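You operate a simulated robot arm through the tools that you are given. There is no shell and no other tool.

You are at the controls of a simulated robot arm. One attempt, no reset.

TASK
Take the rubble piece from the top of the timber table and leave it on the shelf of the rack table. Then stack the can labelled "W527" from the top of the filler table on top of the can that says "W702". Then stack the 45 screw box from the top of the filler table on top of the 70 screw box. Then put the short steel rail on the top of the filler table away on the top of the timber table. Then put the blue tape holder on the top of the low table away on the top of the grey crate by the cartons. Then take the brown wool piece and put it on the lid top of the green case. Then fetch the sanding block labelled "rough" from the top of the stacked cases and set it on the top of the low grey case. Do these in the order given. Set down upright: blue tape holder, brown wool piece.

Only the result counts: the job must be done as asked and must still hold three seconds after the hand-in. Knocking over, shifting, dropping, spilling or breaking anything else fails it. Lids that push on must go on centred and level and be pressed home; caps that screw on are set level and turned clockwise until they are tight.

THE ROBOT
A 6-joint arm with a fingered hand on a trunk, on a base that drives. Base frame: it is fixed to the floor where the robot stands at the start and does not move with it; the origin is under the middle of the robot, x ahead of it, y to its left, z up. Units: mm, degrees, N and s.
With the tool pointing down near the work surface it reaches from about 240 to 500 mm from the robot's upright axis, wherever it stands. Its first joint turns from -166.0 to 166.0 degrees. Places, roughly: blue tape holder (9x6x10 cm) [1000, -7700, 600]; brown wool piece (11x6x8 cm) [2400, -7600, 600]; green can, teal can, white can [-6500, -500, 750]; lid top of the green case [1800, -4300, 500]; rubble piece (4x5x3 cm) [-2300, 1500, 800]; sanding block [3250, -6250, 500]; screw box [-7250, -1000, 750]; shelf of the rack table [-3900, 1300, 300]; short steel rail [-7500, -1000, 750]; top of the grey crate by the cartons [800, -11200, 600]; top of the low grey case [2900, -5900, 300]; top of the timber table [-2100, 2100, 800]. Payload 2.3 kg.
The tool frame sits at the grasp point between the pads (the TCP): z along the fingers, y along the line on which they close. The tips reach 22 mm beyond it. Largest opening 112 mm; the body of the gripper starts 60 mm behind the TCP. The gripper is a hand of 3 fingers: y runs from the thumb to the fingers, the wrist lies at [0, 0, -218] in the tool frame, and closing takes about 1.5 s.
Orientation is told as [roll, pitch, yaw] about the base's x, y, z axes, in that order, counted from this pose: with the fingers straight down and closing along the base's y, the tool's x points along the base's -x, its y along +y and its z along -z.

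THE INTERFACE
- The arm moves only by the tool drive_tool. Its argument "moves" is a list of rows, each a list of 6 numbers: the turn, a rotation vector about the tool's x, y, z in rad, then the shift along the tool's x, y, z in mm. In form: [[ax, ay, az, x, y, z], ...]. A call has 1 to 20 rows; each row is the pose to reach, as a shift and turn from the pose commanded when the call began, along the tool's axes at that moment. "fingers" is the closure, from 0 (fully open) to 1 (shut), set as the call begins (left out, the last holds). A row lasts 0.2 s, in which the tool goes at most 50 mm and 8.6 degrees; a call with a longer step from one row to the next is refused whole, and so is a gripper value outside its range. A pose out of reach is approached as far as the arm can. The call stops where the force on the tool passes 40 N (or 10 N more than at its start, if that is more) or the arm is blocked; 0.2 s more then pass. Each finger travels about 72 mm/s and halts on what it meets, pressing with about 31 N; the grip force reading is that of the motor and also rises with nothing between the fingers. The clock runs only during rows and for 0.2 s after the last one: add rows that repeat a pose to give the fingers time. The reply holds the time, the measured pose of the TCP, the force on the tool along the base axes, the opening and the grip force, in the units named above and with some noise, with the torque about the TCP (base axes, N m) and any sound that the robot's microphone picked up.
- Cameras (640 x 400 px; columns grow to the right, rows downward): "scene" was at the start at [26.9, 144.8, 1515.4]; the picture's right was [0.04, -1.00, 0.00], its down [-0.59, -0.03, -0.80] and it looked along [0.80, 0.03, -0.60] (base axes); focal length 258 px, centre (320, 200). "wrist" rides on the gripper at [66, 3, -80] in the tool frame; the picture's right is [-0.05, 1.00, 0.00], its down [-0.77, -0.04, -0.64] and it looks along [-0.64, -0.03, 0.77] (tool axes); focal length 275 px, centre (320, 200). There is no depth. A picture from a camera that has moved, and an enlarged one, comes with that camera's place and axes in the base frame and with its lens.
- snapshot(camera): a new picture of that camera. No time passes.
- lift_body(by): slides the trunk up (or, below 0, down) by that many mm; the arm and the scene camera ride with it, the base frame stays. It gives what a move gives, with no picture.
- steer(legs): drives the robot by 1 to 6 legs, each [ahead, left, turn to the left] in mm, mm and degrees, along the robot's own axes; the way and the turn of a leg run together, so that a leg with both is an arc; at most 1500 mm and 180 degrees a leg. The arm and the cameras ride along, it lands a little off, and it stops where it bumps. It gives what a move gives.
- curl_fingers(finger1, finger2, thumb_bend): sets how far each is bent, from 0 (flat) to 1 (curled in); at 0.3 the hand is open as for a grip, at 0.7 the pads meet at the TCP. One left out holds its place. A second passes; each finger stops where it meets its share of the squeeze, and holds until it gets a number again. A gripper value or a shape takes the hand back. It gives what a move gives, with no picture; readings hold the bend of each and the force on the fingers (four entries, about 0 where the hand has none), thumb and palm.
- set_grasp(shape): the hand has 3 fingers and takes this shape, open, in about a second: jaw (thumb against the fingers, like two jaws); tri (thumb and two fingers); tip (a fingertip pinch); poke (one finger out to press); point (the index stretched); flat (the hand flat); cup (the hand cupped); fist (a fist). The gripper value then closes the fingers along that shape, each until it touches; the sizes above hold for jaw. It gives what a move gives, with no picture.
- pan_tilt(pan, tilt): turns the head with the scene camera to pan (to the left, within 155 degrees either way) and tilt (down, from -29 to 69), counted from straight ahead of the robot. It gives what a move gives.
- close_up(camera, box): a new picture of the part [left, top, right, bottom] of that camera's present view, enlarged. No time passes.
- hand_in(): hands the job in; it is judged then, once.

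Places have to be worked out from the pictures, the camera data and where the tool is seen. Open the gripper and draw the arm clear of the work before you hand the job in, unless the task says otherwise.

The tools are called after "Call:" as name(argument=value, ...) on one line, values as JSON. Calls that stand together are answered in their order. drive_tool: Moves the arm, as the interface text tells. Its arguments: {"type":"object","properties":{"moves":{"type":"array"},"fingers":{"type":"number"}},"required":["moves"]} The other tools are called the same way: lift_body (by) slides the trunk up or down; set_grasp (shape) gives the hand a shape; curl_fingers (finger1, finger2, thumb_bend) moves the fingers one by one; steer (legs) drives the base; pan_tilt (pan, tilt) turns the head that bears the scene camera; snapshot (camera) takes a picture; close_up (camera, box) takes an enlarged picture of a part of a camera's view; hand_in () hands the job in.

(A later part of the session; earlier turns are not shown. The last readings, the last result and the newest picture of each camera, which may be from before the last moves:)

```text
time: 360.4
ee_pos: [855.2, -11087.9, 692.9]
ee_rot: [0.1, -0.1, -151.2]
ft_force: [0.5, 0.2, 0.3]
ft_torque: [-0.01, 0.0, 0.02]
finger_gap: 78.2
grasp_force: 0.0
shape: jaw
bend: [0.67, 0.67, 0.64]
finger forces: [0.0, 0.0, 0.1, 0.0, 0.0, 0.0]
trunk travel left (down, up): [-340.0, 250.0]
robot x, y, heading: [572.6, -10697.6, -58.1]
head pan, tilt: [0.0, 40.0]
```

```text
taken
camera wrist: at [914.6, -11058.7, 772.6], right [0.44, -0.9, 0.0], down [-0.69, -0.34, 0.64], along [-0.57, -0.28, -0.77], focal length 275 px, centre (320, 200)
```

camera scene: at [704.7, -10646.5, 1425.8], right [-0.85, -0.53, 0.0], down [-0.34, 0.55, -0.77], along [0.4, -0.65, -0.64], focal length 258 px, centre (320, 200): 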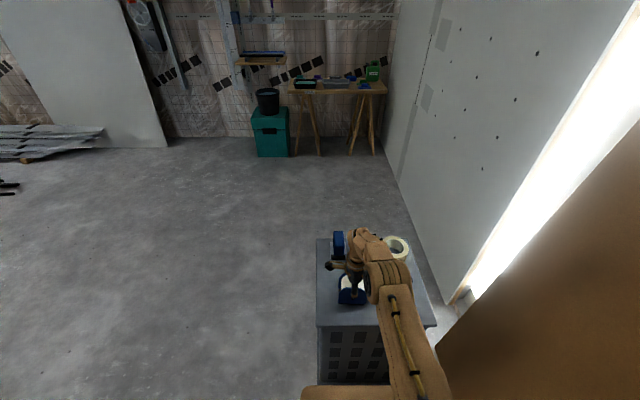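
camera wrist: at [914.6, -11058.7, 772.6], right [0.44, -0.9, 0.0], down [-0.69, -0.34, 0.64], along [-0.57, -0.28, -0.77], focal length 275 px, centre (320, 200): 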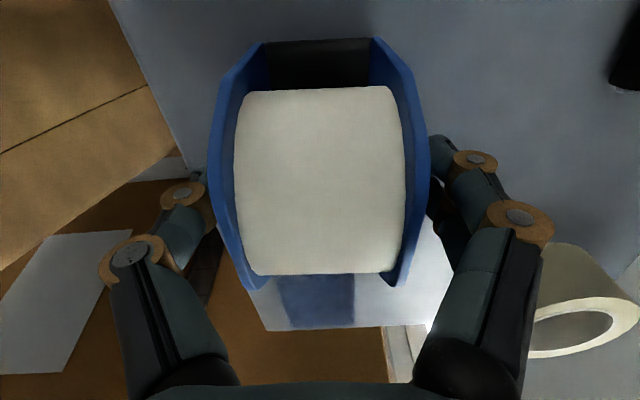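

Released; the holder stands upright. I open a bit more and rise straight up with the trunk.

Call:
drive_tool(moves=[[0, 0, 0, 0, 0, 0], [0, 0, 0, 0, 0, 0], [0, 0, 0, 0, 0, 0]], fingers=0.12)

Call:
lift_body(by=160)

Call:
snapshot(camera="wrist")

Call:
close_up(camera="scene", box=[300, 220, 440, 360])

```text
time: 361.2
ee_pos: [855.1, -11087.6, 692.6]
ee_rot: [-0.1, 0.0, -151.3]
ft_force: [-0.3, -0.1, -0.2]
ft_torque: [0.02, 0.0, 0.04]
finger_gap: 98.5
grasp_force: 0.0
shape: jaw
bend: [0.51, 0.51, 0.46]
finger forces: [0.1, 0.0, 0.0, 0.0, 0.0, 0.0]
trunk travel left (down, up): [-340.0, 250.0]
robot x, y, heading: [574.7, -10700.8, -58.3]
head pan, tilt: [0.0, 40.0]
```

```text
time: 363.0
ee_pos: [856.1, -11088.2, 853.3]
ee_rot: [0.1, 0.0, -151.3]
ft_force: [-0.1, 0.8, 0.0]
ft_torque: [-0.01, -0.01, -0.01]
finger_gap: 98.4
grasp_force: 0.1
shape: jaw
bend: [0.51, 0.51, 0.46]
finger forces: [0.0, 0.1, 0.0, 0.1, 0.1, 0.0]
trunk travel left (down, up): [-500.0, 90.0]
robot x, y, heading: [571.4, -10700.5, -58.2]
head pan, tilt: [0.0, 40.0]
```

```text
taken
camera wrist: at [914.7, -11058.7, 932.6], right [0.44, -0.9, 0.0], down [-0.69, -0.34, 0.64], along [-0.57, -0.28, -0.77], focal length 275 px, centre (320, 200)
```

wrist: 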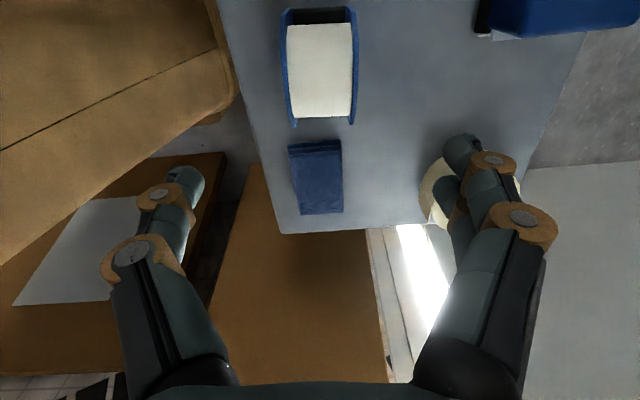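

```text
2.86 times, centred on (370, 290) of scene
camera zoom: at [706.8, -10649.3, 1585.2], right [-0.85, -0.53, 0.0], down [-0.34, 0.55, -0.77], along [0.4, -0.65, -0.64], focal length 738 px, centre (177, -57)
```

zoom: 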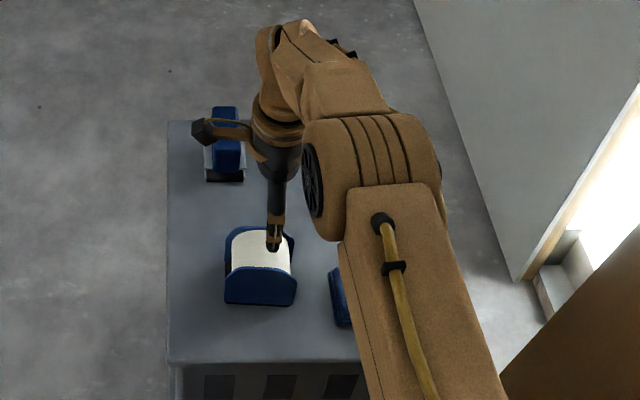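

The blue tape holder stands upright on the crate. Next is the brown wool piece near (2400,-7600); I retract the arm, back off, and look in that direction.

Call:
drive_tool(moves=[[0, 0, 0, -10, -40, 0], [0, 0, 0, -20, -80, 0], [0, 0, 0, -30, -120, -10], [0, 0, 0, -35, -150, -30]], fingers=0)

Call:
steer(legs=[[-500, 0, 0]])

Call:
pan_tilt(pan=115, tilt=20)

Call:
snapshot(camera="scene")

```text
time: 364.0
ee_pos: [753.5, -10974.1, 883.3]
ee_rot: [0.1, 0.0, -151.1]
ft_force: [0.5, 0.5, 0.4]
ft_torque: [-0.03, 0.0, 0.05]
finger_gap: 111.7
grasp_force: 0.1
shape: jaw
bend: [0.3, 0.3, 0.3]
finger forces: [0.0, 0.0, 0.1, 0.0, 0.0, 0.1]
trunk travel left (down, up): [-500.0, 90.0]
robot x, y, heading: [572.0, -10697.7, -58.2]
head pan, tilt: [0.0, 40.0]
```

```text
time: 366.9
ee_pos: [490.9, -10548.7, 882.0]
ee_rot: [0.0, -0.1, -151.1]
ft_force: [-0.2, 0.0, -0.2]
ft_torque: [0.0, 0.02, 0.0]
finger_gap: 111.9
grasp_force: 0.2
shape: jaw
bend: [0.3, 0.3, 0.3]
finger forces: [0.0, 0.0, 0.0, 0.0, 0.0, 0.0]
trunk travel left (down, up): [-500.0, 90.0]
robot x, y, heading: [310.3, -10279.3, -58.2]
head pan, tilt: [0.0, 40.0]
```

```text
time: 368.9
ee_pos: [490.2, -10549.9, 883.7]
ee_rot: [0.0, 0.0, -151.1]
ft_force: [0.5, 0.7, -1.1]
ft_torque: [-0.01, -0.01, 0.0]
finger_gap: 111.9
grasp_force: 0.1
shape: jaw
bend: [0.3, 0.3, 0.3]
finger forces: [0.0, 0.0, 0.0, 0.1, 0.1, 0.0]
trunk travel left (down, up): [-500.0, 90.0]
robot x, y, heading: [314.6, -10274.8, -58.4]
head pan, tilt: [115.0, 20.0]
```

```text
taken
camera scene: at [450.6, -10074.3, 1616.6], right [0.84, -0.55, 0.0], down [-0.19, -0.29, -0.94], along [0.52, 0.79, -0.34], focal length 258 px, centre (320, 200)
```

scene: 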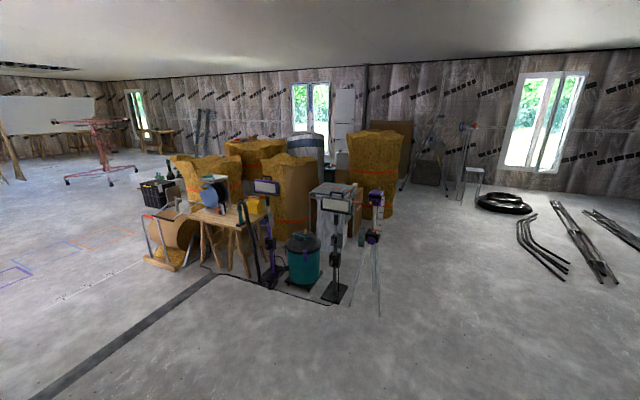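

The expected wool spot projects near the grey chest at (341,191). I zoom there.

Call:
close_up(camera="scene", box=[280, 130, 420, 240])

```text
3.64 times, centred on (350, 185) of scene
camera zoom: at [450.6, -10074.3, 1616.6], right [0.84, -0.55, 0.0], down [-0.19, -0.29, -0.94], along [0.52, 0.79, -0.34], focal length 939 px, centre (211, 254)
```

zoom: 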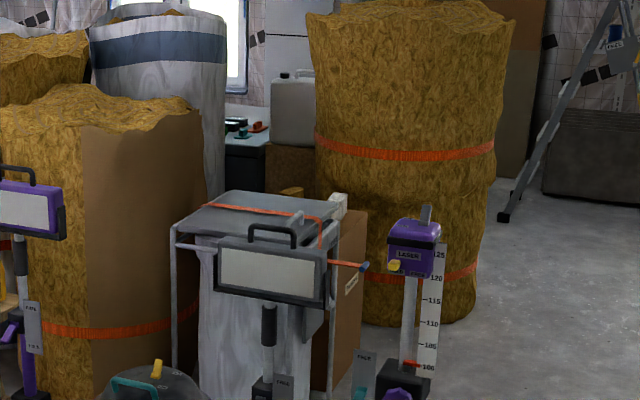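

There is a brown box behind the grey chest with small items on it, including a tan piece. I drive around to the south-east side to see it better.

Call:
steer(legs=[[0, 0, 148], [0, -1200, 0], [0, -1186, 0], [900, 0, 0]])

Call:
pan_tilt(pan=10, tilt=25)

Call:
snapshot(camera="scene")

```text
time: 391.0
ee_pos: [2717.6, -9098.1, 882.5]
ee_rot: [0.0, 0.0, -4.5]
ft_force: [-0.4, -0.6, -1.2]
ft_torque: [0.01, 0.0, -0.03]
finger_gap: 112.0
grasp_force: 0.1
shape: jaw
bend: [0.3, 0.3, 0.3]
finger forces: [0.1, 0.0, 0.0, 0.0, 0.1, 0.0]
trunk travel left (down, up): [-500.0, 90.0]
robot x, y, heading: [2716.5, -9425.5, 88.2]
head pan, tilt: [115.0, 20.0]
```

```text
time: 392.8
ee_pos: [2717.4, -9098.2, 882.5]
ee_rot: [0.0, 0.0, -4.6]
ft_force: [-0.6, -0.5, -0.4]
ft_torque: [0.0, 0.0, 0.01]
finger_gap: 111.8
grasp_force: 0.0
shape: jaw
bend: [0.3, 0.3, 0.3]
finger forces: [0.1, 0.1, 0.0, 0.1, 0.0, 0.0]
trunk travel left (down, up): [-500.0, 90.0]
robot x, y, heading: [2719.9, -9423.3, 88.3]
head pan, tilt: [10.0, 25.0]
```

```text
taken
camera scene: at [2561.4, -9388.9, 1608.5], right [0.99, 0.15, 0.0], down [0.06, -0.42, -0.91], along [-0.13, 0.9, -0.42], focal length 258 px, centre (320, 200)
```

scene: 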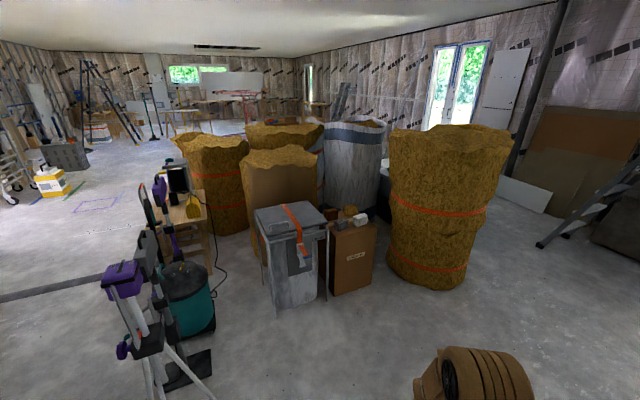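

Now the brown box with small items on top is directly accessible from here. I zoom in.

Call:
close_up(camera="scene", box=[310, 190, 400, 260])

Call:
close_up(camera="scene", box=[230, 180, 430, 330])

```text
5.71 times, centred on (355, 225) of scene
camera zoom: at [2561.4, -9388.9, 1608.5], right [0.99, 0.15, 0.0], down [0.06, -0.42, -0.91], along [-0.13, 0.9, -0.42], focal length 1476 px, centre (120, 57)
```

zoom: 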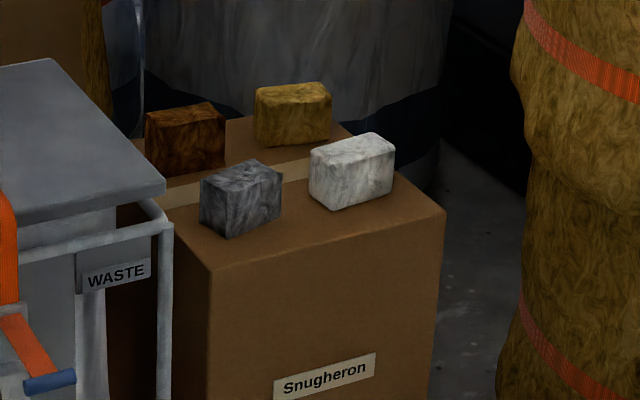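

```text
2.67 times, centred on (330, 255) of scene
camera zoom: at [2561.4, -9388.9, 1608.5], right [0.99, 0.15, 0.0], down [0.06, -0.42, -0.91], along [-0.13, 0.9, -0.42], focal length 689 px, centre (293, 53)
```

zoom: 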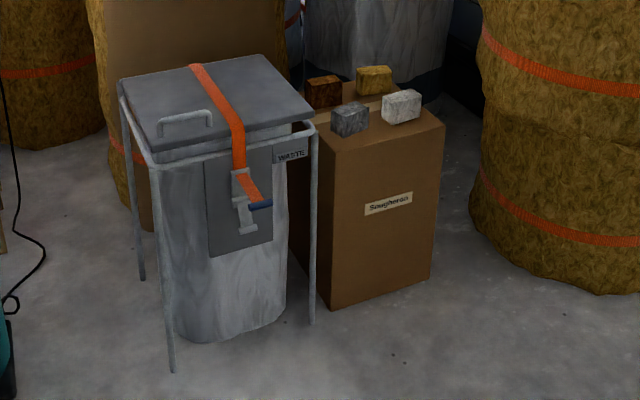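

Four wool pieces stand on the carton; the brown one is at the back-left. The carton is floor-standing, so I need to know how far my base really extends; I turn the wrist camera back toward my own base to measure it.

Call:
drive_tool(moves=[[0, 0, 0.14, 0, 20, 0], [0, 0, 0.28, 0, 45, 0], [0, 0, 0.42, 0, 70, 0], [0, 0, 0.56, 0, 90, 0], [0, 0, 0.7, 0, 100, 0]])

Call:
snapshot(camera="wrist")

```text
time: 394.0
ee_pos: [2724.3, -8999.4, 881.7]
ee_rot: [0.0, 0.0, -44.8]
ft_force: [0.1, 0.3, 0.4]
ft_torque: [0.0, 0.0, 0.04]
finger_gap: 111.9
grasp_force: 0.1
shape: jaw
bend: [0.3, 0.3, 0.3]
finger forces: [0.0, 0.1, 0.0, 0.0, 0.1, 0.0]
trunk travel left (down, up): [-500.0, 90.0]
robot x, y, heading: [2713.5, -9424.1, 88.1]
head pan, tilt: [10.0, 25.0]
```

```text
taken
camera wrist: at [2680.1, -8949.6, 962.4], right [0.74, 0.68, 0.0], down [0.52, -0.57, 0.64], along [0.43, -0.47, -0.77], focal length 275 px, centre (320, 200)
```

wrist: 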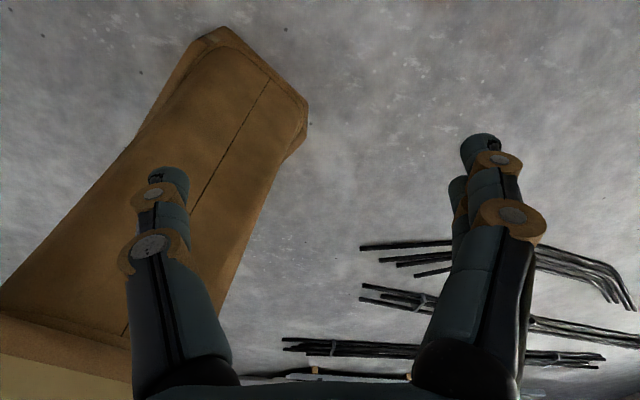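

Very useful: my base's front edge is only ~185 mm ahead of the axis and ~160–200 mm half-width, so I can get close to floor-standing things. I restore the hand yaw (−90° relative) and drive toward the carton.

Call:
drive_tool(moves=[[0, 0, -0.14, 0, -15, 0], [0, 0, -0.28, 0, -30, 0], [0, 0, -0.42, 0, -45, 0], [0, 0, -0.56, 0, -60, 0], [0, 0, -0.7, 0, -75, 0], [0, 0, -0.74, 0, -90, 0]])

Call:
steer(legs=[[1340, -42, 0], [0, 0, 33]])

Call:
pan_tilt(pan=0, tilt=40)

Call:
snapshot(camera="scene")

Call:
snapshot(camera="wrist")

```text
time: 395.4
ee_pos: [2661.7, -9063.9, 882.3]
ee_rot: [0.0, 0.0, -2.2]
ft_force: [-0.6, -0.1, -0.3]
ft_torque: [0.0, 0.0, 0.02]
finger_gap: 111.9
grasp_force: 0.1
shape: jaw
bend: [0.3, 0.3, 0.3]
finger forces: [0.0, 0.1, 0.1, 0.0, 0.1, 0.1]
trunk travel left (down, up): [-500.0, 90.0]
robot x, y, heading: [2720.5, -9428.7, 88.3]
head pan, tilt: [10.0, 25.0]
```

```text
time: 403.6
ee_pos: [2552.5, -7824.7, 883.6]
ee_rot: [-0.1, 0.1, 31.0]
ft_force: [-1.2, 0.8, -1.0]
ft_torque: [-0.01, -0.02, 0.0]
finger_gap: 112.0
grasp_force: 0.0
shape: jaw
bend: [0.3, 0.3, 0.3]
finger forces: [0.0, 0.0, 0.0, 0.0, 0.0, 0.1]
trunk travel left (down, up): [-500.0, 90.0]
robot x, y, heading: [2798.0, -8095.2, 121.5]
head pan, tilt: [10.0, 25.0]
```

```text
time: 404.4
ee_pos: [2552.1, -7825.0, 882.5]
ee_rot: [0.1, 0.0, 30.9]
ft_force: [0.7, -0.2, 0.2]
ft_torque: [-0.02, 0.01, 0.04]
finger_gap: 111.8
grasp_force: 0.1
shape: jaw
bend: [0.3, 0.3, 0.3]
finger forces: [0.1, 0.0, 0.0, 0.0, 0.1, 0.0]
trunk travel left (down, up): [-500.0, 90.0]
robot x, y, heading: [2796.4, -8096.3, 121.7]
head pan, tilt: [0.0, 40.0]
```

```text
taken
camera scene: at [2663.1, -8148.6, 1585.2], right [0.85, 0.52, 0.0], down [0.34, -0.55, -0.77], along [-0.4, 0.65, -0.64], focal length 258 px, centre (320, 200)
```

scene: 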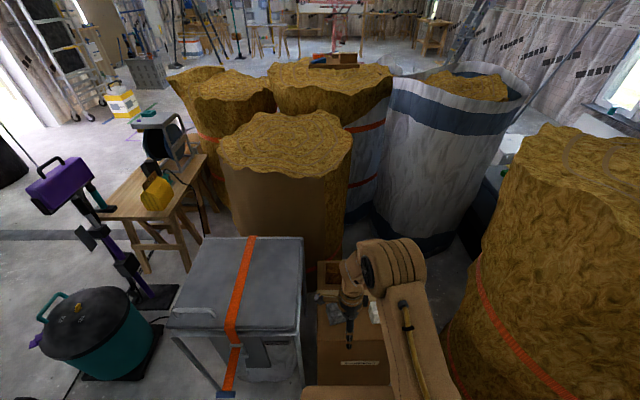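

```text
taken
camera wrist: at [2494.0, -7856.5, 962.4], right [-0.47, 0.88, 0.0], down [0.68, 0.37, 0.64], along [0.56, 0.3, -0.77], focal length 275 px, centre (320, 200)
```

wrist: 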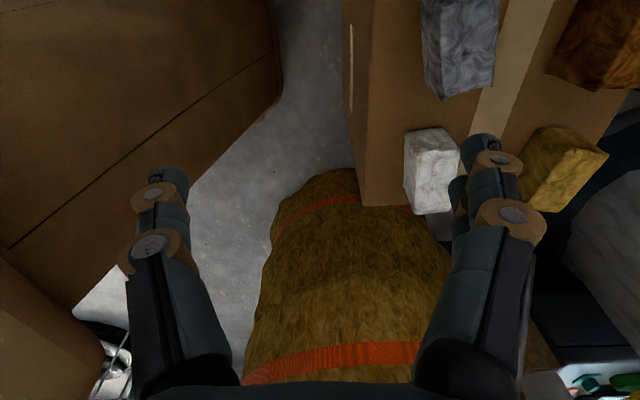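

I can see the four wool pieces from above; the brown one is at the image's upper right edge. I move the tool forward and left to see it fully.

Call:
drive_tool(moves=[[0, 0, 0, 15, 40, 0], [0, 0, 0, 30, 80, 0], [0, 0, 0, 45, 110, 0]])

Call:
snapshot(camera="wrist")

```text
time: 405.2
ee_pos: [2456.6, -7753.1, 881.1]
ee_rot: [0.0, -0.1, 31.1]
ft_force: [0.5, 0.4, 0.5]
ft_torque: [0.0, -0.04, -0.01]
finger_gap: 111.9
grasp_force: 0.1
shape: jaw
bend: [0.3, 0.3, 0.3]
finger forces: [0.0, 0.0, 0.0, 0.0, 0.0, 0.0]
trunk travel left (down, up): [-500.0, 90.0]
robot x, y, heading: [2795.0, -8098.5, 121.6]
head pan, tilt: [0.0, 40.0]
```

```text
taken
camera wrist: at [2399.1, -7784.9, 961.7], right [-0.48, 0.88, 0.0], down [0.68, 0.37, 0.64], along [0.56, 0.3, -0.77], focal length 275 px, centre (320, 200)
```

wrist: 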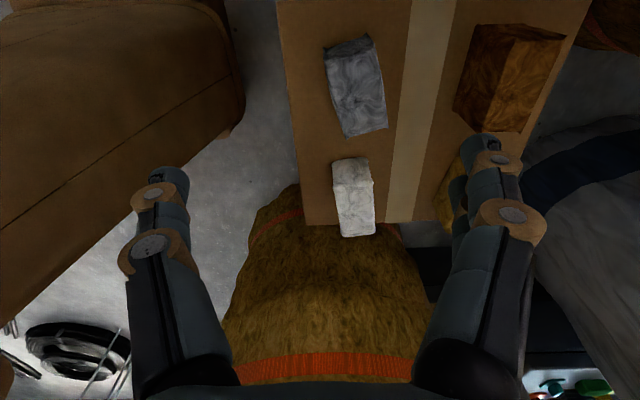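

I zoom in on the brown piece to get its outline.

Call:
close_up(camera="wrist", box=[270, 0, 640, 240])

```text
1.67 times, centred on (455, 120) of wrist
camera zoom: at [2399.1, -7784.9, 961.7], right [-0.48, 0.88, 0.0], down [0.68, 0.37, 0.64], along [0.56, 0.3, -0.77], focal length 459 px, centre (95, 333)
```

zoom: 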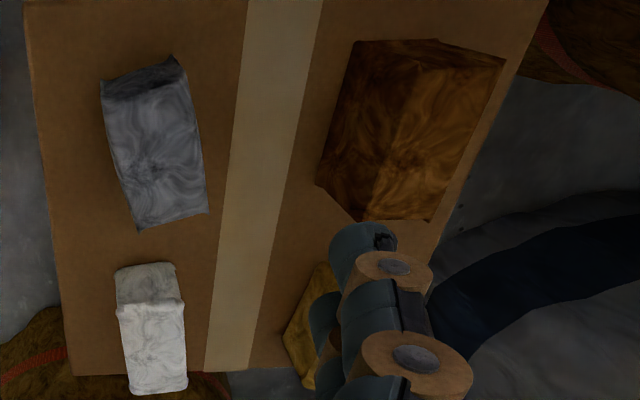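

The brown piece measures ~108×55 mm, centre ≈ (2387,-7541), with ~110 mm gap to the grey piece and ~70 mm to the carton's back edge. I check the clearance to the sacks behind it.

Call:
close_up(camera="scene", box=[260, 200, 460, 340])

```text
2.86 times, centred on (360, 270) of scene
camera zoom: at [2662.3, -8148.2, 1585.1], right [0.85, 0.52, 0.0], down [0.34, -0.55, -0.77], along [-0.4, 0.65, -0.64], focal length 738 px, centre (206, 0)
```

zoom: 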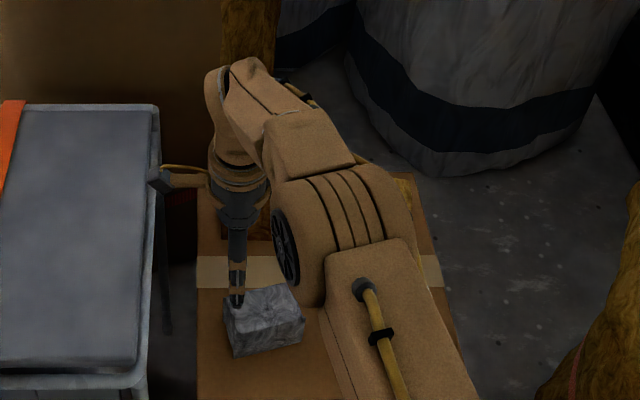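

The block is at 688 mm ahead; the carton's face is at 420 mm. I retract the hand a bit and drive 150 mm closer, then re-measure.

Call:
drive_tool(moves=[[0, 0, 0, -20, -40, 0], [0, 0, 0, -45, -80, 0]])

Call:
steer(legs=[[150, -12, 0]])

Call:
snapshot(camera="wrist")

Call:
snapshot(camera="scene")

```text
time: 405.8
ee_pos: [2538.3, -7798.6, 883.3]
ee_rot: [0.2, 0.0, 30.9]
ft_force: [-0.6, -0.7, 0.6]
ft_torque: [0.03, 0.0, -0.01]
finger_gap: 111.7
grasp_force: 0.1
shape: jaw
bend: [0.3, 0.3, 0.3]
finger forces: [0.0, 0.0, 0.0, 0.0, 0.0, 0.1]
trunk travel left (down, up): [-500.0, 90.0]
robot x, y, heading: [2800.5, -8092.8, 121.7]
head pan, tilt: [0.0, 40.0]
```

```text
time: 407.2
ee_pos: [2467.3, -7663.5, 882.3]
ee_rot: [0.0, -0.1, 31.1]
ft_force: [-0.8, 0.2, 1.5]
ft_torque: [-0.02, 0.01, 0.0]
finger_gap: 111.8
grasp_force: 0.1
shape: jaw
bend: [0.3, 0.3, 0.3]
finger forces: [0.0, 0.0, 0.0, 0.0, 0.1, 0.1]
trunk travel left (down, up): [-500.0, 90.0]
robot x, y, heading: [2727.8, -7962.1, 121.8]
head pan, tilt: [0.0, 40.0]
```

```text
taken
camera wrist: at [2409.9, -7695.6, 962.1], right [-0.48, 0.88, 0.0], down [0.68, 0.37, 0.64], along [0.56, 0.3, -0.77], focal length 275 px, centre (320, 200)
```

wrist: 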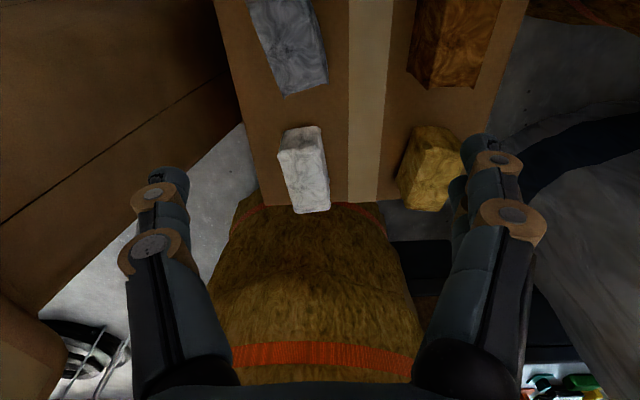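

```text
taken
camera scene: at [2593.6, -8012.9, 1585.2], right [0.85, 0.53, 0.0], down [0.34, -0.55, -0.77], along [-0.4, 0.65, -0.64], focal length 258 px, centre (320, 200)
```

scene: 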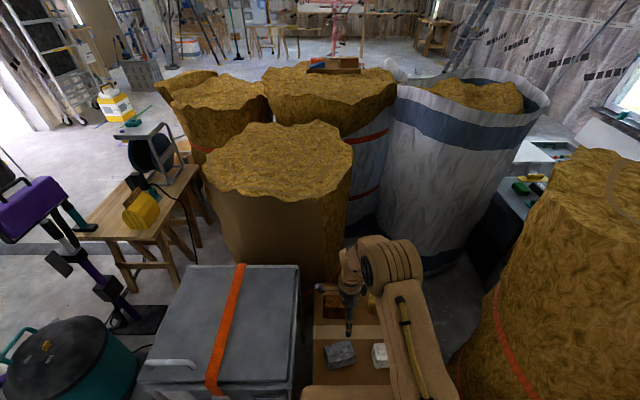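

Brown block confirmed at (2386,-7543); the carton face is 275 mm from my axis. I drive the last 52 mm and bring the tool over the block at the current height.

Call:
steer(legs=[[52, 0, 0]])

Call:
snapshot(camera="wrist")

```text
time: 408.1
ee_pos: [2440.2, -7621.2, 882.6]
ee_rot: [-0.1, 0.0, 31.1]
ft_force: [0.4, 0.0, -0.2]
ft_torque: [0.02, -0.06, 0.01]
finger_gap: 112.1
grasp_force: 0.1
shape: jaw
bend: [0.3, 0.3, 0.3]
finger forces: [0.0, 0.0, 0.0, 0.0, 0.0, 0.0]
trunk travel left (down, up): [-500.0, 90.0]
robot x, y, heading: [2699.3, -7917.0, 121.8]
head pan, tilt: [0.0, 40.0]
```

```text
taken
camera wrist: at [2382.3, -7651.4, 961.9], right [-0.48, 0.88, 0.0], down [0.68, 0.37, 0.64], along [0.56, 0.3, -0.77], focal length 275 px, centre (320, 200)
```

wrist: 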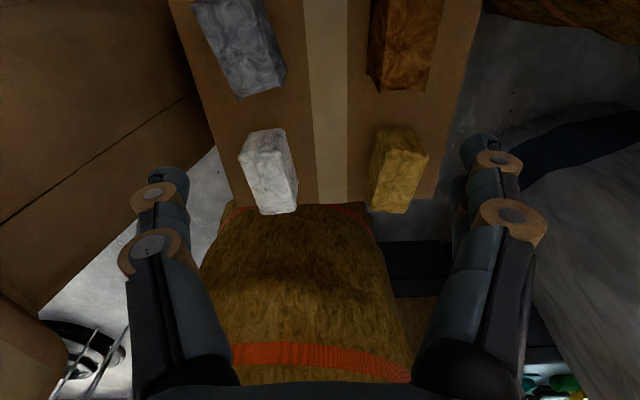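

I move 94 mm forward to centre over the brown block and check the view.

Call:
drive_tool(moves=[[0, 0, 0.01, 3, 45, 0], [0, 0, 0.017, 6, 94, 0]])

Call:
snapshot(camera="wrist")

```text
time: 408.7
ee_pos: [2388.2, -7543.7, 881.2]
ee_rot: [-0.1, -0.1, 30.2]
ft_force: [0.0, 1.5, 0.1]
ft_torque: [0.0, -0.01, 0.03]
finger_gap: 111.9
grasp_force: 0.0
shape: jaw
bend: [0.3, 0.3, 0.3]
finger forces: [0.0, 0.1, 0.0, 0.0, 0.0, 0.0]
trunk travel left (down, up): [-500.0, 90.0]
robot x, y, heading: [2702.2, -7920.5, 122.1]
head pan, tilt: [0.0, 40.0]
```

```text
taken
camera wrist: at [2329.4, -7574.5, 961.1], right [-0.46, 0.89, 0.0], down [0.68, 0.36, 0.64], along [0.57, 0.29, -0.77], focal length 275 px, centre (320, 200)
```

wrist: 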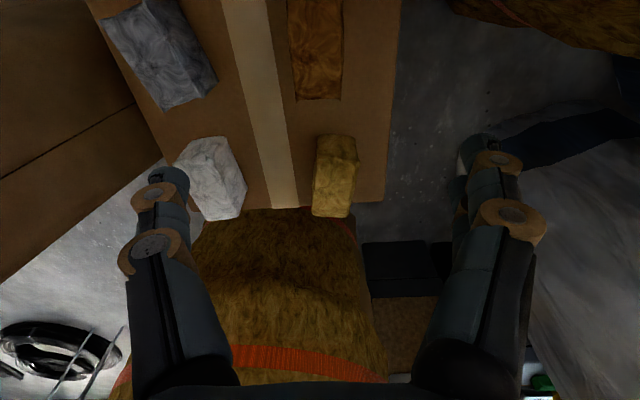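

Aligned within ~4 mm. I shift 4 mm back and lower straight down with the trunk by 190 mm.

Call:
drive_tool(moves=[[0, 0, 0, 5, -4, 0]])

Call:
lift_body(by=-190)

Call:
snapshot(camera="wrist")

Call:
snapshot(camera="scene")

```text
time: 409.1
ee_pos: [2384.8, -7549.5, 882.1]
ee_rot: [0.0, -0.1, 30.2]
ft_force: [0.5, 0.7, 0.0]
ft_torque: [0.0, -0.02, 0.02]
finger_gap: 111.9
grasp_force: 0.1
shape: jaw
bend: [0.3, 0.3, 0.3]
finger forces: [0.0, 0.0, 0.0, 0.0, 0.0, 0.0]
trunk travel left (down, up): [-500.0, 90.0]
robot x, y, heading: [2700.5, -7918.3, 121.8]
head pan, tilt: [0.0, 40.0]
```

```text
time: 411.2
ee_pos: [2385.7, -7549.3, 691.9]
ee_rot: [0.0, 0.0, 30.1]
ft_force: [-0.1, 0.9, 0.4]
ft_torque: [-0.02, 0.01, -0.01]
finger_gap: 111.9
grasp_force: 0.1
shape: jaw
bend: [0.3, 0.3, 0.3]
finger forces: [0.1, 0.0, 0.0, 0.0, 0.1, 0.0]
trunk travel left (down, up): [-310.0, 280.0]
robot x, y, heading: [2699.7, -7919.0, 121.6]
head pan, tilt: [0.0, 40.0]
```

```text
taken
camera wrist: at [2326.9, -7580.4, 772.3], right [-0.46, 0.89, 0.0], down [0.68, 0.36, 0.64], along [0.56, 0.29, -0.77], focal length 275 px, centre (320, 200)
```

wrist: 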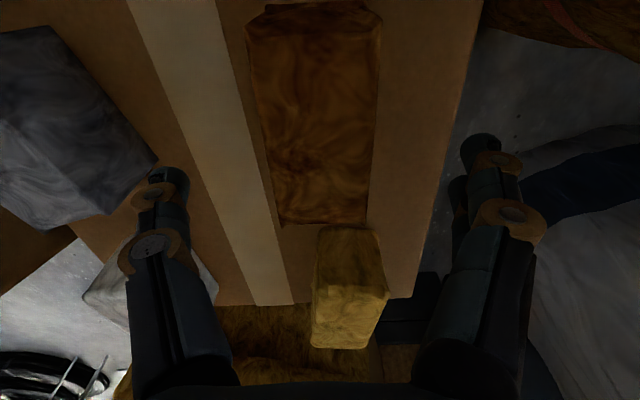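

```text
taken
camera scene: at [2567.0, -7970.0, 1395.2], right [0.85, 0.53, 0.0], down [0.34, -0.55, -0.77], along [-0.4, 0.65, -0.64], focal length 258 px, centre (320, 200)
```

scene: 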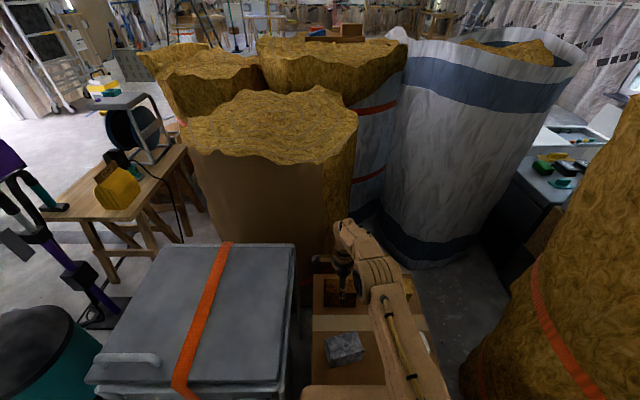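

The block is centred; the grey piece is ~85 mm off the centre line, so I narrow the fingers slightly (gap ~98) and lower another 80 mm.

Call:
drive_tool(moves=[[0, 0, 0, 0, 0, 0], [0, 0, 0, 0, 0, 0]], fingers=0.14)

Call:
lift_body(by=-78)

Call:
snapshot(camera="wrist")

```text
time: 411.8
ee_pos: [2385.8, -7550.0, 692.2]
ee_rot: [0.1, 0.0, 30.1]
ft_force: [0.2, 0.1, 0.7]
ft_torque: [0.01, 0.0, -0.01]
finger_gap: 96.4
grasp_force: 0.2
shape: jaw
bend: [0.53, 0.53, 0.49]
finger forces: [0.0, 0.0, 0.0, 0.1, 0.0, 0.0]
trunk travel left (down, up): [-310.0, 280.0]
robot x, y, heading: [2695.7, -7918.0, 121.9]
head pan, tilt: [0.0, 40.0]
```

```text
time: 413.0
ee_pos: [2385.1, -7550.4, 615.8]
ee_rot: [0.0, 0.0, 30.1]
ft_force: [0.3, -0.7, 1.0]
ft_torque: [0.0, -0.03, 0.0]
finger_gap: 96.5
grasp_force: 0.0
shape: jaw
bend: [0.53, 0.53, 0.49]
finger forces: [0.1, 0.2, 0.0, 0.0, 1.8, 0.0]
trunk travel left (down, up): [-232.0, 358.0]
robot x, y, heading: [2699.1, -7915.8, 121.6]
head pan, tilt: [0.0, 40.0]
```

```text
taken
camera wrist: at [2326.9, -7580.5, 694.3], right [-0.46, 0.89, 0.0], down [0.68, 0.36, 0.64], along [0.56, 0.29, -0.77], focal length 275 px, centre (320, 200)
```

wrist: 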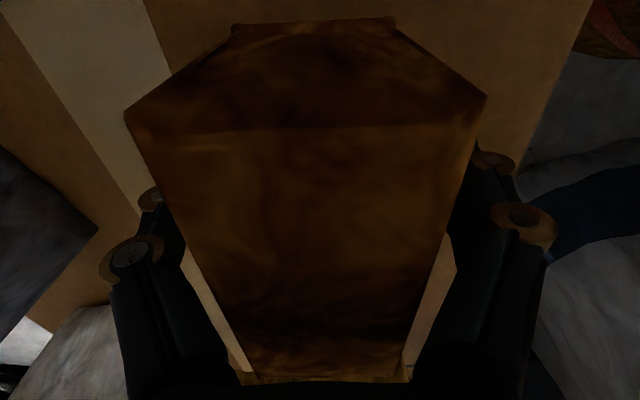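

The block is between the fingers. I close on it.

Call:
drive_tool(moves=[[0, 0, 0, 0, 0, 0], [0, 0, 0, 0, 0, 0], [0, 0, 0, 0, 0, 0], [0, 0, 0, 0, 0, 0], [0, 0, 0, 0, 0, 0], [0, 0, 0, 0, 0, 0]], fingers=1)

Call:
snapshot(camera="wrist")

```text
time: 414.4
ee_pos: [2386.0, -7550.8, 615.1]
ee_rot: [0.1, 0.1, 30.2]
ft_force: [-2.5, 2.5, 5.9]
ft_torque: [0.31, 0.13, 0.01]
finger_gap: 65.3
grasp_force: 30.9
shape: jaw
bend: [0.73, 0.73, 0.68]
finger forces: [17.6, 17.5, 0.0, 0.0, 33.6, 0.0]
trunk travel left (down, up): [-232.0, 358.0]
robot x, y, heading: [2700.3, -7917.7, 122.0]
head pan, tilt: [0.0, 40.0]
```

```text
taken
camera wrist: at [2327.0, -7580.5, 694.7], right [-0.46, 0.89, 0.0], down [0.69, 0.36, 0.64], along [0.56, 0.29, -0.77], focal length 275 px, centre (320, 200)
```

wrist: 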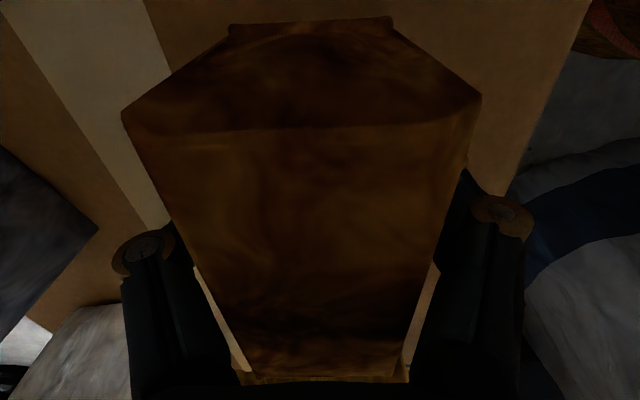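

Gripped (gap 65 mm, 31 N). I lift straight up with the trunk.

Call:
lift_body(by=60)

Call:
snapshot(camera="wrist")

Call:
close_up(camera="scene", box=[280, 200, 440, 390])

```text
time: 415.4
ee_pos: [2386.1, -7550.5, 675.2]
ee_rot: [0.0, 0.0, 30.2]
ft_force: [0.4, -0.5, 0.1]
ft_torque: [-0.01, 0.0, -0.02]
finger_gap: 64.7
grasp_force: 31.2
shape: jaw
bend: [0.73, 0.73, 0.68]
finger forces: [16.1, 16.0, 0.0, 0.1, 34.7, 0.0]
trunk travel left (down, up): [-292.0, 298.0]
robot x, y, heading: [2699.8, -7919.2, 121.6]
head pan, tilt: [0.0, 40.0]
```

```text
taken
camera wrist: at [2326.9, -7580.4, 754.2], right [-0.46, 0.89, 0.0], down [0.68, 0.36, 0.64], along [0.56, 0.29, -0.77], focal length 275 px, centre (320, 200)
```

wrist: 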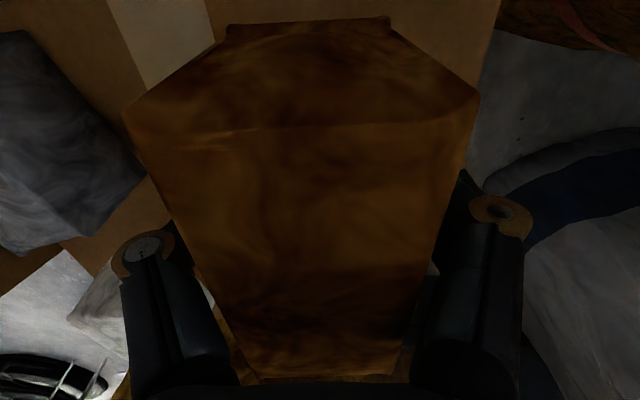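

```text
2.11 times, centred on (360, 295) of scene
camera zoom: at [2566.9, -7969.9, 1377.2], right [0.85, 0.53, 0.0], down [0.34, -0.55, -0.77], along [-0.4, 0.65, -0.64], focal length 544 px, centre (236, 0)
```

zoom: 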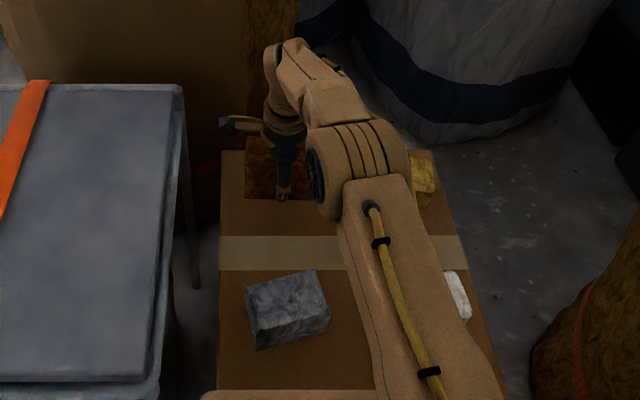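

The brown piece is lifted. I raise further and back straight away from the carton.

Call:
lift_body(by=220)

Call:
steer(legs=[[-400, 0, 0]])

Call:
snapshot(camera="wrist")

```text
time: 417.7
ee_pos: [2386.2, -7549.5, 894.6]
ee_rot: [0.0, 0.0, 30.1]
ft_force: [-0.7, 0.4, -0.9]
ft_torque: [0.01, 0.02, 0.03]
finger_gap: 64.2
grasp_force: 30.6
shape: jaw
bend: [0.73, 0.73, 0.68]
finger forces: [16.0, 16.0, 0.0, 0.0, 34.9, 0.0]
trunk travel left (down, up): [-512.0, 78.0]
robot x, y, heading: [2700.9, -7915.0, 121.7]
head pan, tilt: [0.0, 40.0]
```

```text
time: 420.2
ee_pos: [2596.4, -7887.6, 895.1]
ee_rot: [-0.1, 0.0, 30.0]
ft_force: [-0.5, 0.5, -0.1]
ft_torque: [0.0, -0.01, 0.0]
finger_gap: 64.7
grasp_force: 31.0
shape: jaw
bend: [0.73, 0.73, 0.68]
finger forces: [16.0, 16.0, 0.0, 0.1, 34.6, 0.0]
trunk travel left (down, up): [-512.0, 78.0]
robot x, y, heading: [2907.6, -8255.4, 121.5]
head pan, tilt: [0.0, 40.0]
```

```text
taken
camera wrist: at [2537.3, -7918.7, 974.5], right [-0.46, 0.89, 0.0], down [0.69, 0.35, 0.64], along [0.57, 0.29, -0.77], focal length 275 px, centre (320, 200)
```

wrist: 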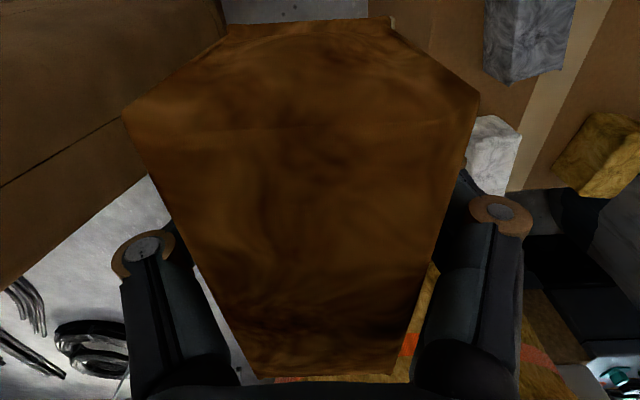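

The brown piece is held well. I look north-east to judge the route toward the green case and the stacked cases.

Call:
pan_tilt(pan=-50, tilt=22)

Call:
snapshot(camera="scene")

```text
time: 421.4
ee_pos: [2596.3, -7887.8, 894.8]
ee_rot: [0.0, 0.0, 29.9]
ft_force: [-0.4, 0.1, 0.0]
ft_torque: [-0.03, -0.01, 0.03]
finger_gap: 64.4
grasp_force: 30.9
shape: jaw
bend: [0.73, 0.73, 0.68]
finger forces: [16.2, 16.0, 0.0, 0.1, 34.8, 0.0]
trunk travel left (down, up): [-512.0, 78.0]
robot x, y, heading: [2908.9, -8256.2, 121.5]
head pan, tilt: [-50.0, 22.0]
```

```text
taken
camera scene: at [2849.2, -8293.4, 1625.3], right [0.95, -0.32, 0.0], down [-0.12, -0.36, -0.93], along [0.29, 0.88, -0.37], focal length 258 px, centre (320, 200)
```

scene: 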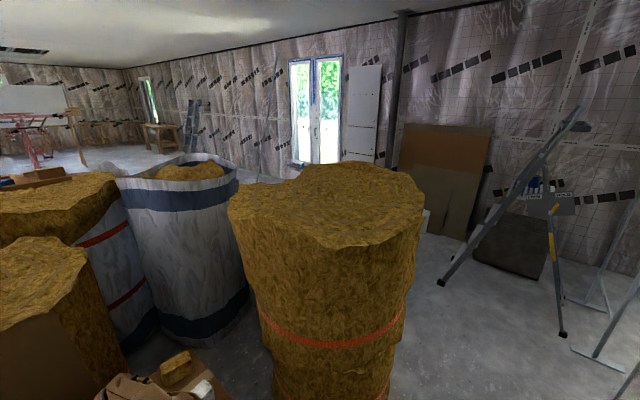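

East of the big sack there is an ~850 mm corridor to the ladder. I retract the arm, turn to face north, and move to x≈4050 to look up that corridor.

Call:
drive_tool(moves=[[0, 0, 0, 0, -45, 0], [0, 0, 0, 0, -90, 0], [0, 0, 0, 0, -135, 0], [0, 0, 0, 0, -160, 0]])

Call:
steer(legs=[[0, 0, -31.5], [0, -1150, 0]])

Call:
pan_tilt(pan=5, tilt=22)

Call:
snapshot(camera="scene")

```text
time: 422.4
ee_pos: [2676.9, -8027.3, 895.4]
ee_rot: [0.1, 0.0, 29.9]
ft_force: [-0.3, 0.5, 0.2]
ft_torque: [-0.04, 0.01, 0.02]
finger_gap: 64.2
grasp_force: 30.7
shape: jaw
bend: [0.73, 0.73, 0.68]
finger forces: [15.7, 15.5, 0.0, 0.1, 33.3, 0.0]
trunk travel left (down, up): [-512.0, 78.0]
robot x, y, heading: [2908.9, -8256.3, 121.5]
head pan, tilt: [-50.0, 22.0]
```

```text
time: 429.8
ee_pos: [4002.7, -7941.9, 894.4]
ee_rot: [0.0, 0.0, -2.0]
ft_force: [-0.1, 0.7, 0.4]
ft_torque: [-0.04, 0.03, 0.01]
finger_gap: 64.2
grasp_force: 30.9
shape: jaw
bend: [0.73, 0.73, 0.68]
finger forces: [15.6, 15.5, 0.2, 0.0, 33.0, 0.0]
trunk travel left (down, up): [-512.0, 78.0]
robot x, y, heading: [4078.6, -8262.3, 89.5]
head pan, tilt: [-50.0, 22.0]
```

```text
time: 431.1
ee_pos: [4003.7, -7942.9, 894.7]
ee_rot: [0.0, 0.0, -2.0]
ft_force: [-0.7, 0.1, -0.2]
ft_torque: [0.03, -0.01, 0.0]
finger_gap: 64.3
grasp_force: 31.2
shape: jaw
bend: [0.73, 0.73, 0.68]
finger forces: [15.6, 15.5, 0.0, 0.1, 32.9, 0.1]
trunk travel left (down, up): [-512.0, 78.0]
robot x, y, heading: [4077.9, -8258.8, 89.5]
head pan, tilt: [5.0, 22.0]
```

```text
taken
camera scene: at [3929.8, -8227.4, 1625.4], right [1.0, 0.08, 0.0], down [0.03, -0.37, -0.93], along [-0.07, 0.92, -0.37], focal length 258 px, centre (320, 200)
```

scene: 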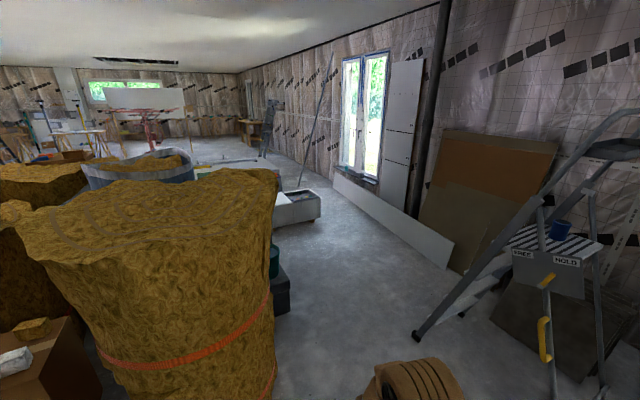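

The corridor (sack edge x≈3560, ladder foot x≈4545) is passable along x≈4060. I drive north through it and look again.

Call:
steer(legs=[[1450, 10, 0], [550, 10, 0]])

Call:
pan_tilt(pan=30, tilt=25)

Call:
snapshot(camera="scene")

Call:
pan_tilt(pan=80, tilt=35)

Call:
snapshot(camera="scene")

```text
time: 441.1
ee_pos: [3987.9, -5942.5, 894.9]
ee_rot: [0.0, -0.1, -1.9]
ft_force: [-0.2, 0.2, -0.6]
ft_torque: [-0.02, 0.02, -0.01]
finger_gap: 64.2
grasp_force: 30.9
shape: jaw
bend: [0.73, 0.73, 0.68]
finger forces: [15.6, 15.5, 0.0, 0.0, 32.9, 0.0]
trunk travel left (down, up): [-512.0, 78.0]
robot x, y, heading: [4063.4, -6259.3, 89.7]
head pan, tilt: [5.0, 22.0]
```

```text
time: 441.9
ee_pos: [3988.3, -5941.4, 895.4]
ee_rot: [0.0, 0.0, -1.9]
ft_force: [0.9, 0.2, -1.0]
ft_torque: [0.02, 0.02, 0.03]
finger_gap: 64.2
grasp_force: 30.6
shape: jaw
bend: [0.73, 0.73, 0.68]
finger forces: [15.6, 15.5, 0.0, 0.0, 32.8, 0.1]
trunk travel left (down, up): [-512.0, 78.0]
robot x, y, heading: [4064.4, -6256.1, 89.6]
head pan, tilt: [30.0, 25.0]
```

```text
taken
camera scene: at [3877.1, -6239.8, 1620.5], right [0.87, 0.49, 0.0], down [0.21, -0.37, -0.91], along [-0.45, 0.79, -0.42], focal length 258 px, centre (320, 200)
```

scene: 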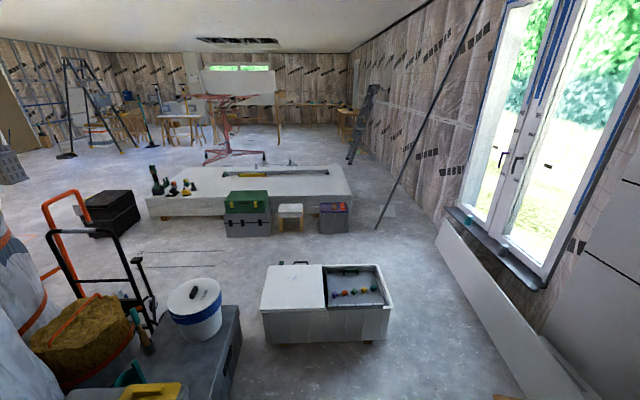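

```text
time: 443.1
ee_pos: [3987.6, -5942.1, 894.8]
ee_rot: [0.0, 0.0, -1.9]
ft_force: [-0.2, -0.4, -0.5]
ft_torque: [-0.01, 0.02, 0.0]
finger_gap: 64.1
grasp_force: 30.9
shape: jaw
bend: [0.73, 0.73, 0.68]
finger forces: [15.6, 15.6, 0.0, 0.0, 32.9, 0.1]
trunk travel left (down, up): [-512.0, 78.0]
robot x, y, heading: [4065.4, -6260.5, 89.6]
head pan, tilt: [80.0, 35.0]
```

```text
taken
camera scene: at [3836.0, -6304.1, 1604.7], right [0.18, 0.98, 0.0], down [0.56, -0.1, -0.82], along [-0.81, 0.15, -0.57], focal length 258 px, centre (320, 200)
```

scene: 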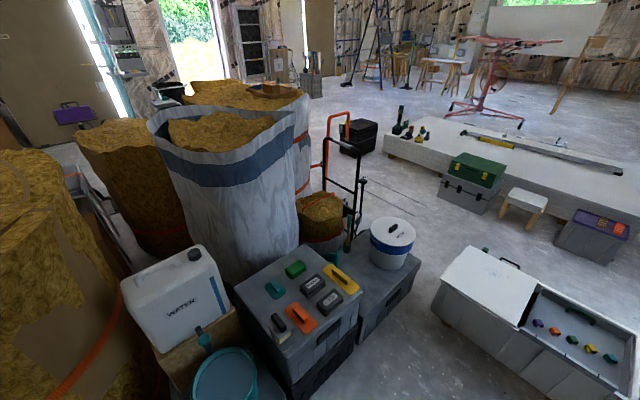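

I see everything: stacked cases with labelled sanding blocks, the low grey case (bucket on it), and the green case beside the slab at ≈(1962,-4440). I go around the white container's east side toward the green case.

Call:
steer(legs=[[950, -30, 0], [560, 0, 0], [400, 445, 0]])

Call:
pan_tilt(pan=70, tilt=28)

Call:
snapshot(camera="scene")

```text
time: 451.0
ee_pos: [4020.3, -4430.9, 895.9]
ee_rot: [0.0, -0.1, -1.7]
ft_force: [0.0, 0.0, -0.3]
ft_torque: [-0.03, -0.03, 0.0]
finger_gap: 64.0
grasp_force: 30.7
shape: jaw
bend: [0.73, 0.73, 0.68]
finger forces: [15.6, 15.5, 0.1, 0.1, 32.8, 0.0]
trunk travel left (down, up): [-512.0, 78.0]
robot x, y, heading: [4098.0, -4748.0, 89.9]
head pan, tilt: [80.0, 35.0]
stopped in leg 2: the robot was blocked; the commanded pose is now the measured one
```

```text
time: 451.8
ee_pos: [4021.9, -4431.3, 895.2]
ee_rot: [0.0, 0.0, -1.8]
ft_force: [0.0, -0.3, 0.1]
ft_torque: [0.0, 0.0, 0.0]
finger_gap: 64.2
grasp_force: 30.9
shape: jaw
bend: [0.73, 0.73, 0.68]
finger forces: [15.4, 15.4, 0.0, 0.0, 32.9, 0.1]
trunk travel left (down, up): [-512.0, 78.0]
robot x, y, heading: [4096.1, -4750.5, 89.9]
head pan, tilt: [70.0, 28.0]
```

```text
taken
camera scene: at [3871.6, -4777.2, 1615.7], right [0.34, 0.94, 0.0], down [0.44, -0.16, -0.88], along [-0.83, 0.3, -0.47], focal length 258 px, centre (320, 200)
```

scene: 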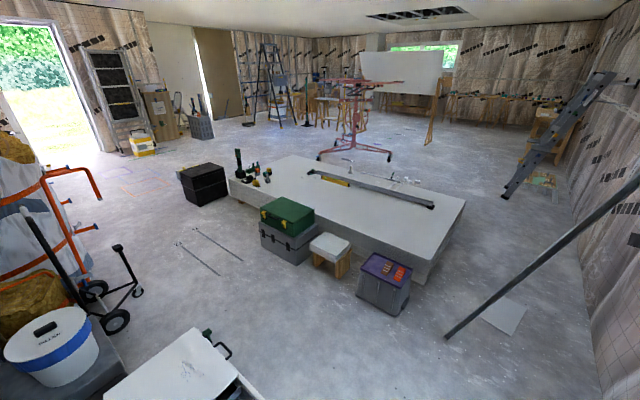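

The drive was blocked right at the end of leg 2. I look to the right side to see what I touched.

Call:
pan_tilt(pan=-40, tilt=50)

Call:
snapshot(camera="scene")

Call:
pan_tilt(pan=20, tilt=60)

Call:
snapshot(camera="scene")

```text
time: 453.6
ee_pos: [4021.3, -4430.6, 896.3]
ee_rot: [0.1, 0.0, -1.7]
ft_force: [-0.4, 0.0, 0.2]
ft_torque: [0.02, 0.06, 0.02]
finger_gap: 64.3
grasp_force: 31.3
shape: jaw
bend: [0.73, 0.73, 0.68]
finger forces: [15.5, 15.4, 0.0, 0.0, 32.8, 0.0]
trunk travel left (down, up): [-512.0, 78.0]
robot x, y, heading: [4099.1, -4749.1, 89.7]
head pan, tilt: [-40.0, 50.0]
```

```text
taken
camera scene: at [4006.8, -4749.7, 1583.0], right [0.76, -0.64, 0.0], down [-0.49, -0.59, -0.64], along [0.41, 0.49, -0.77], focal length 258 px, centre (320, 200)
```

scene: 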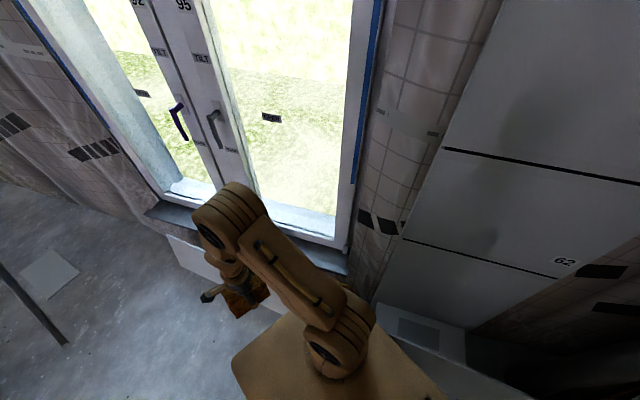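

```text
time: 454.9
ee_pos: [4022.5, -4430.0, 895.2]
ee_rot: [0.0, 0.0, -1.7]
ft_force: [-0.3, -0.3, -0.7]
ft_torque: [-0.01, 0.0, 0.01]
finger_gap: 64.0
grasp_force: 31.2
shape: jaw
bend: [0.73, 0.73, 0.68]
finger forces: [15.4, 15.4, 0.0, 0.0, 32.9, 0.0]
trunk travel left (down, up): [-512.0, 78.0]
robot x, y, heading: [4096.3, -4751.3, 90.0]
head pan, tilt: [20.0, 60.0]
```

```text
taken
camera scene: at [3934.7, -4745.9, 1570.5], right [0.94, 0.34, 0.0], down [0.29, -0.81, -0.5], along [-0.17, 0.47, -0.87], focal length 258 px, centre (320, 200)
```

scene: 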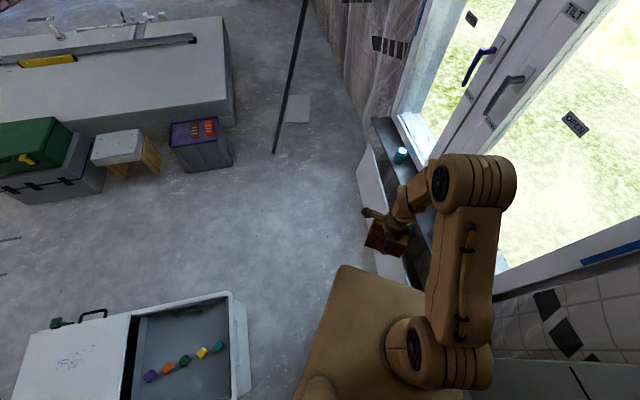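

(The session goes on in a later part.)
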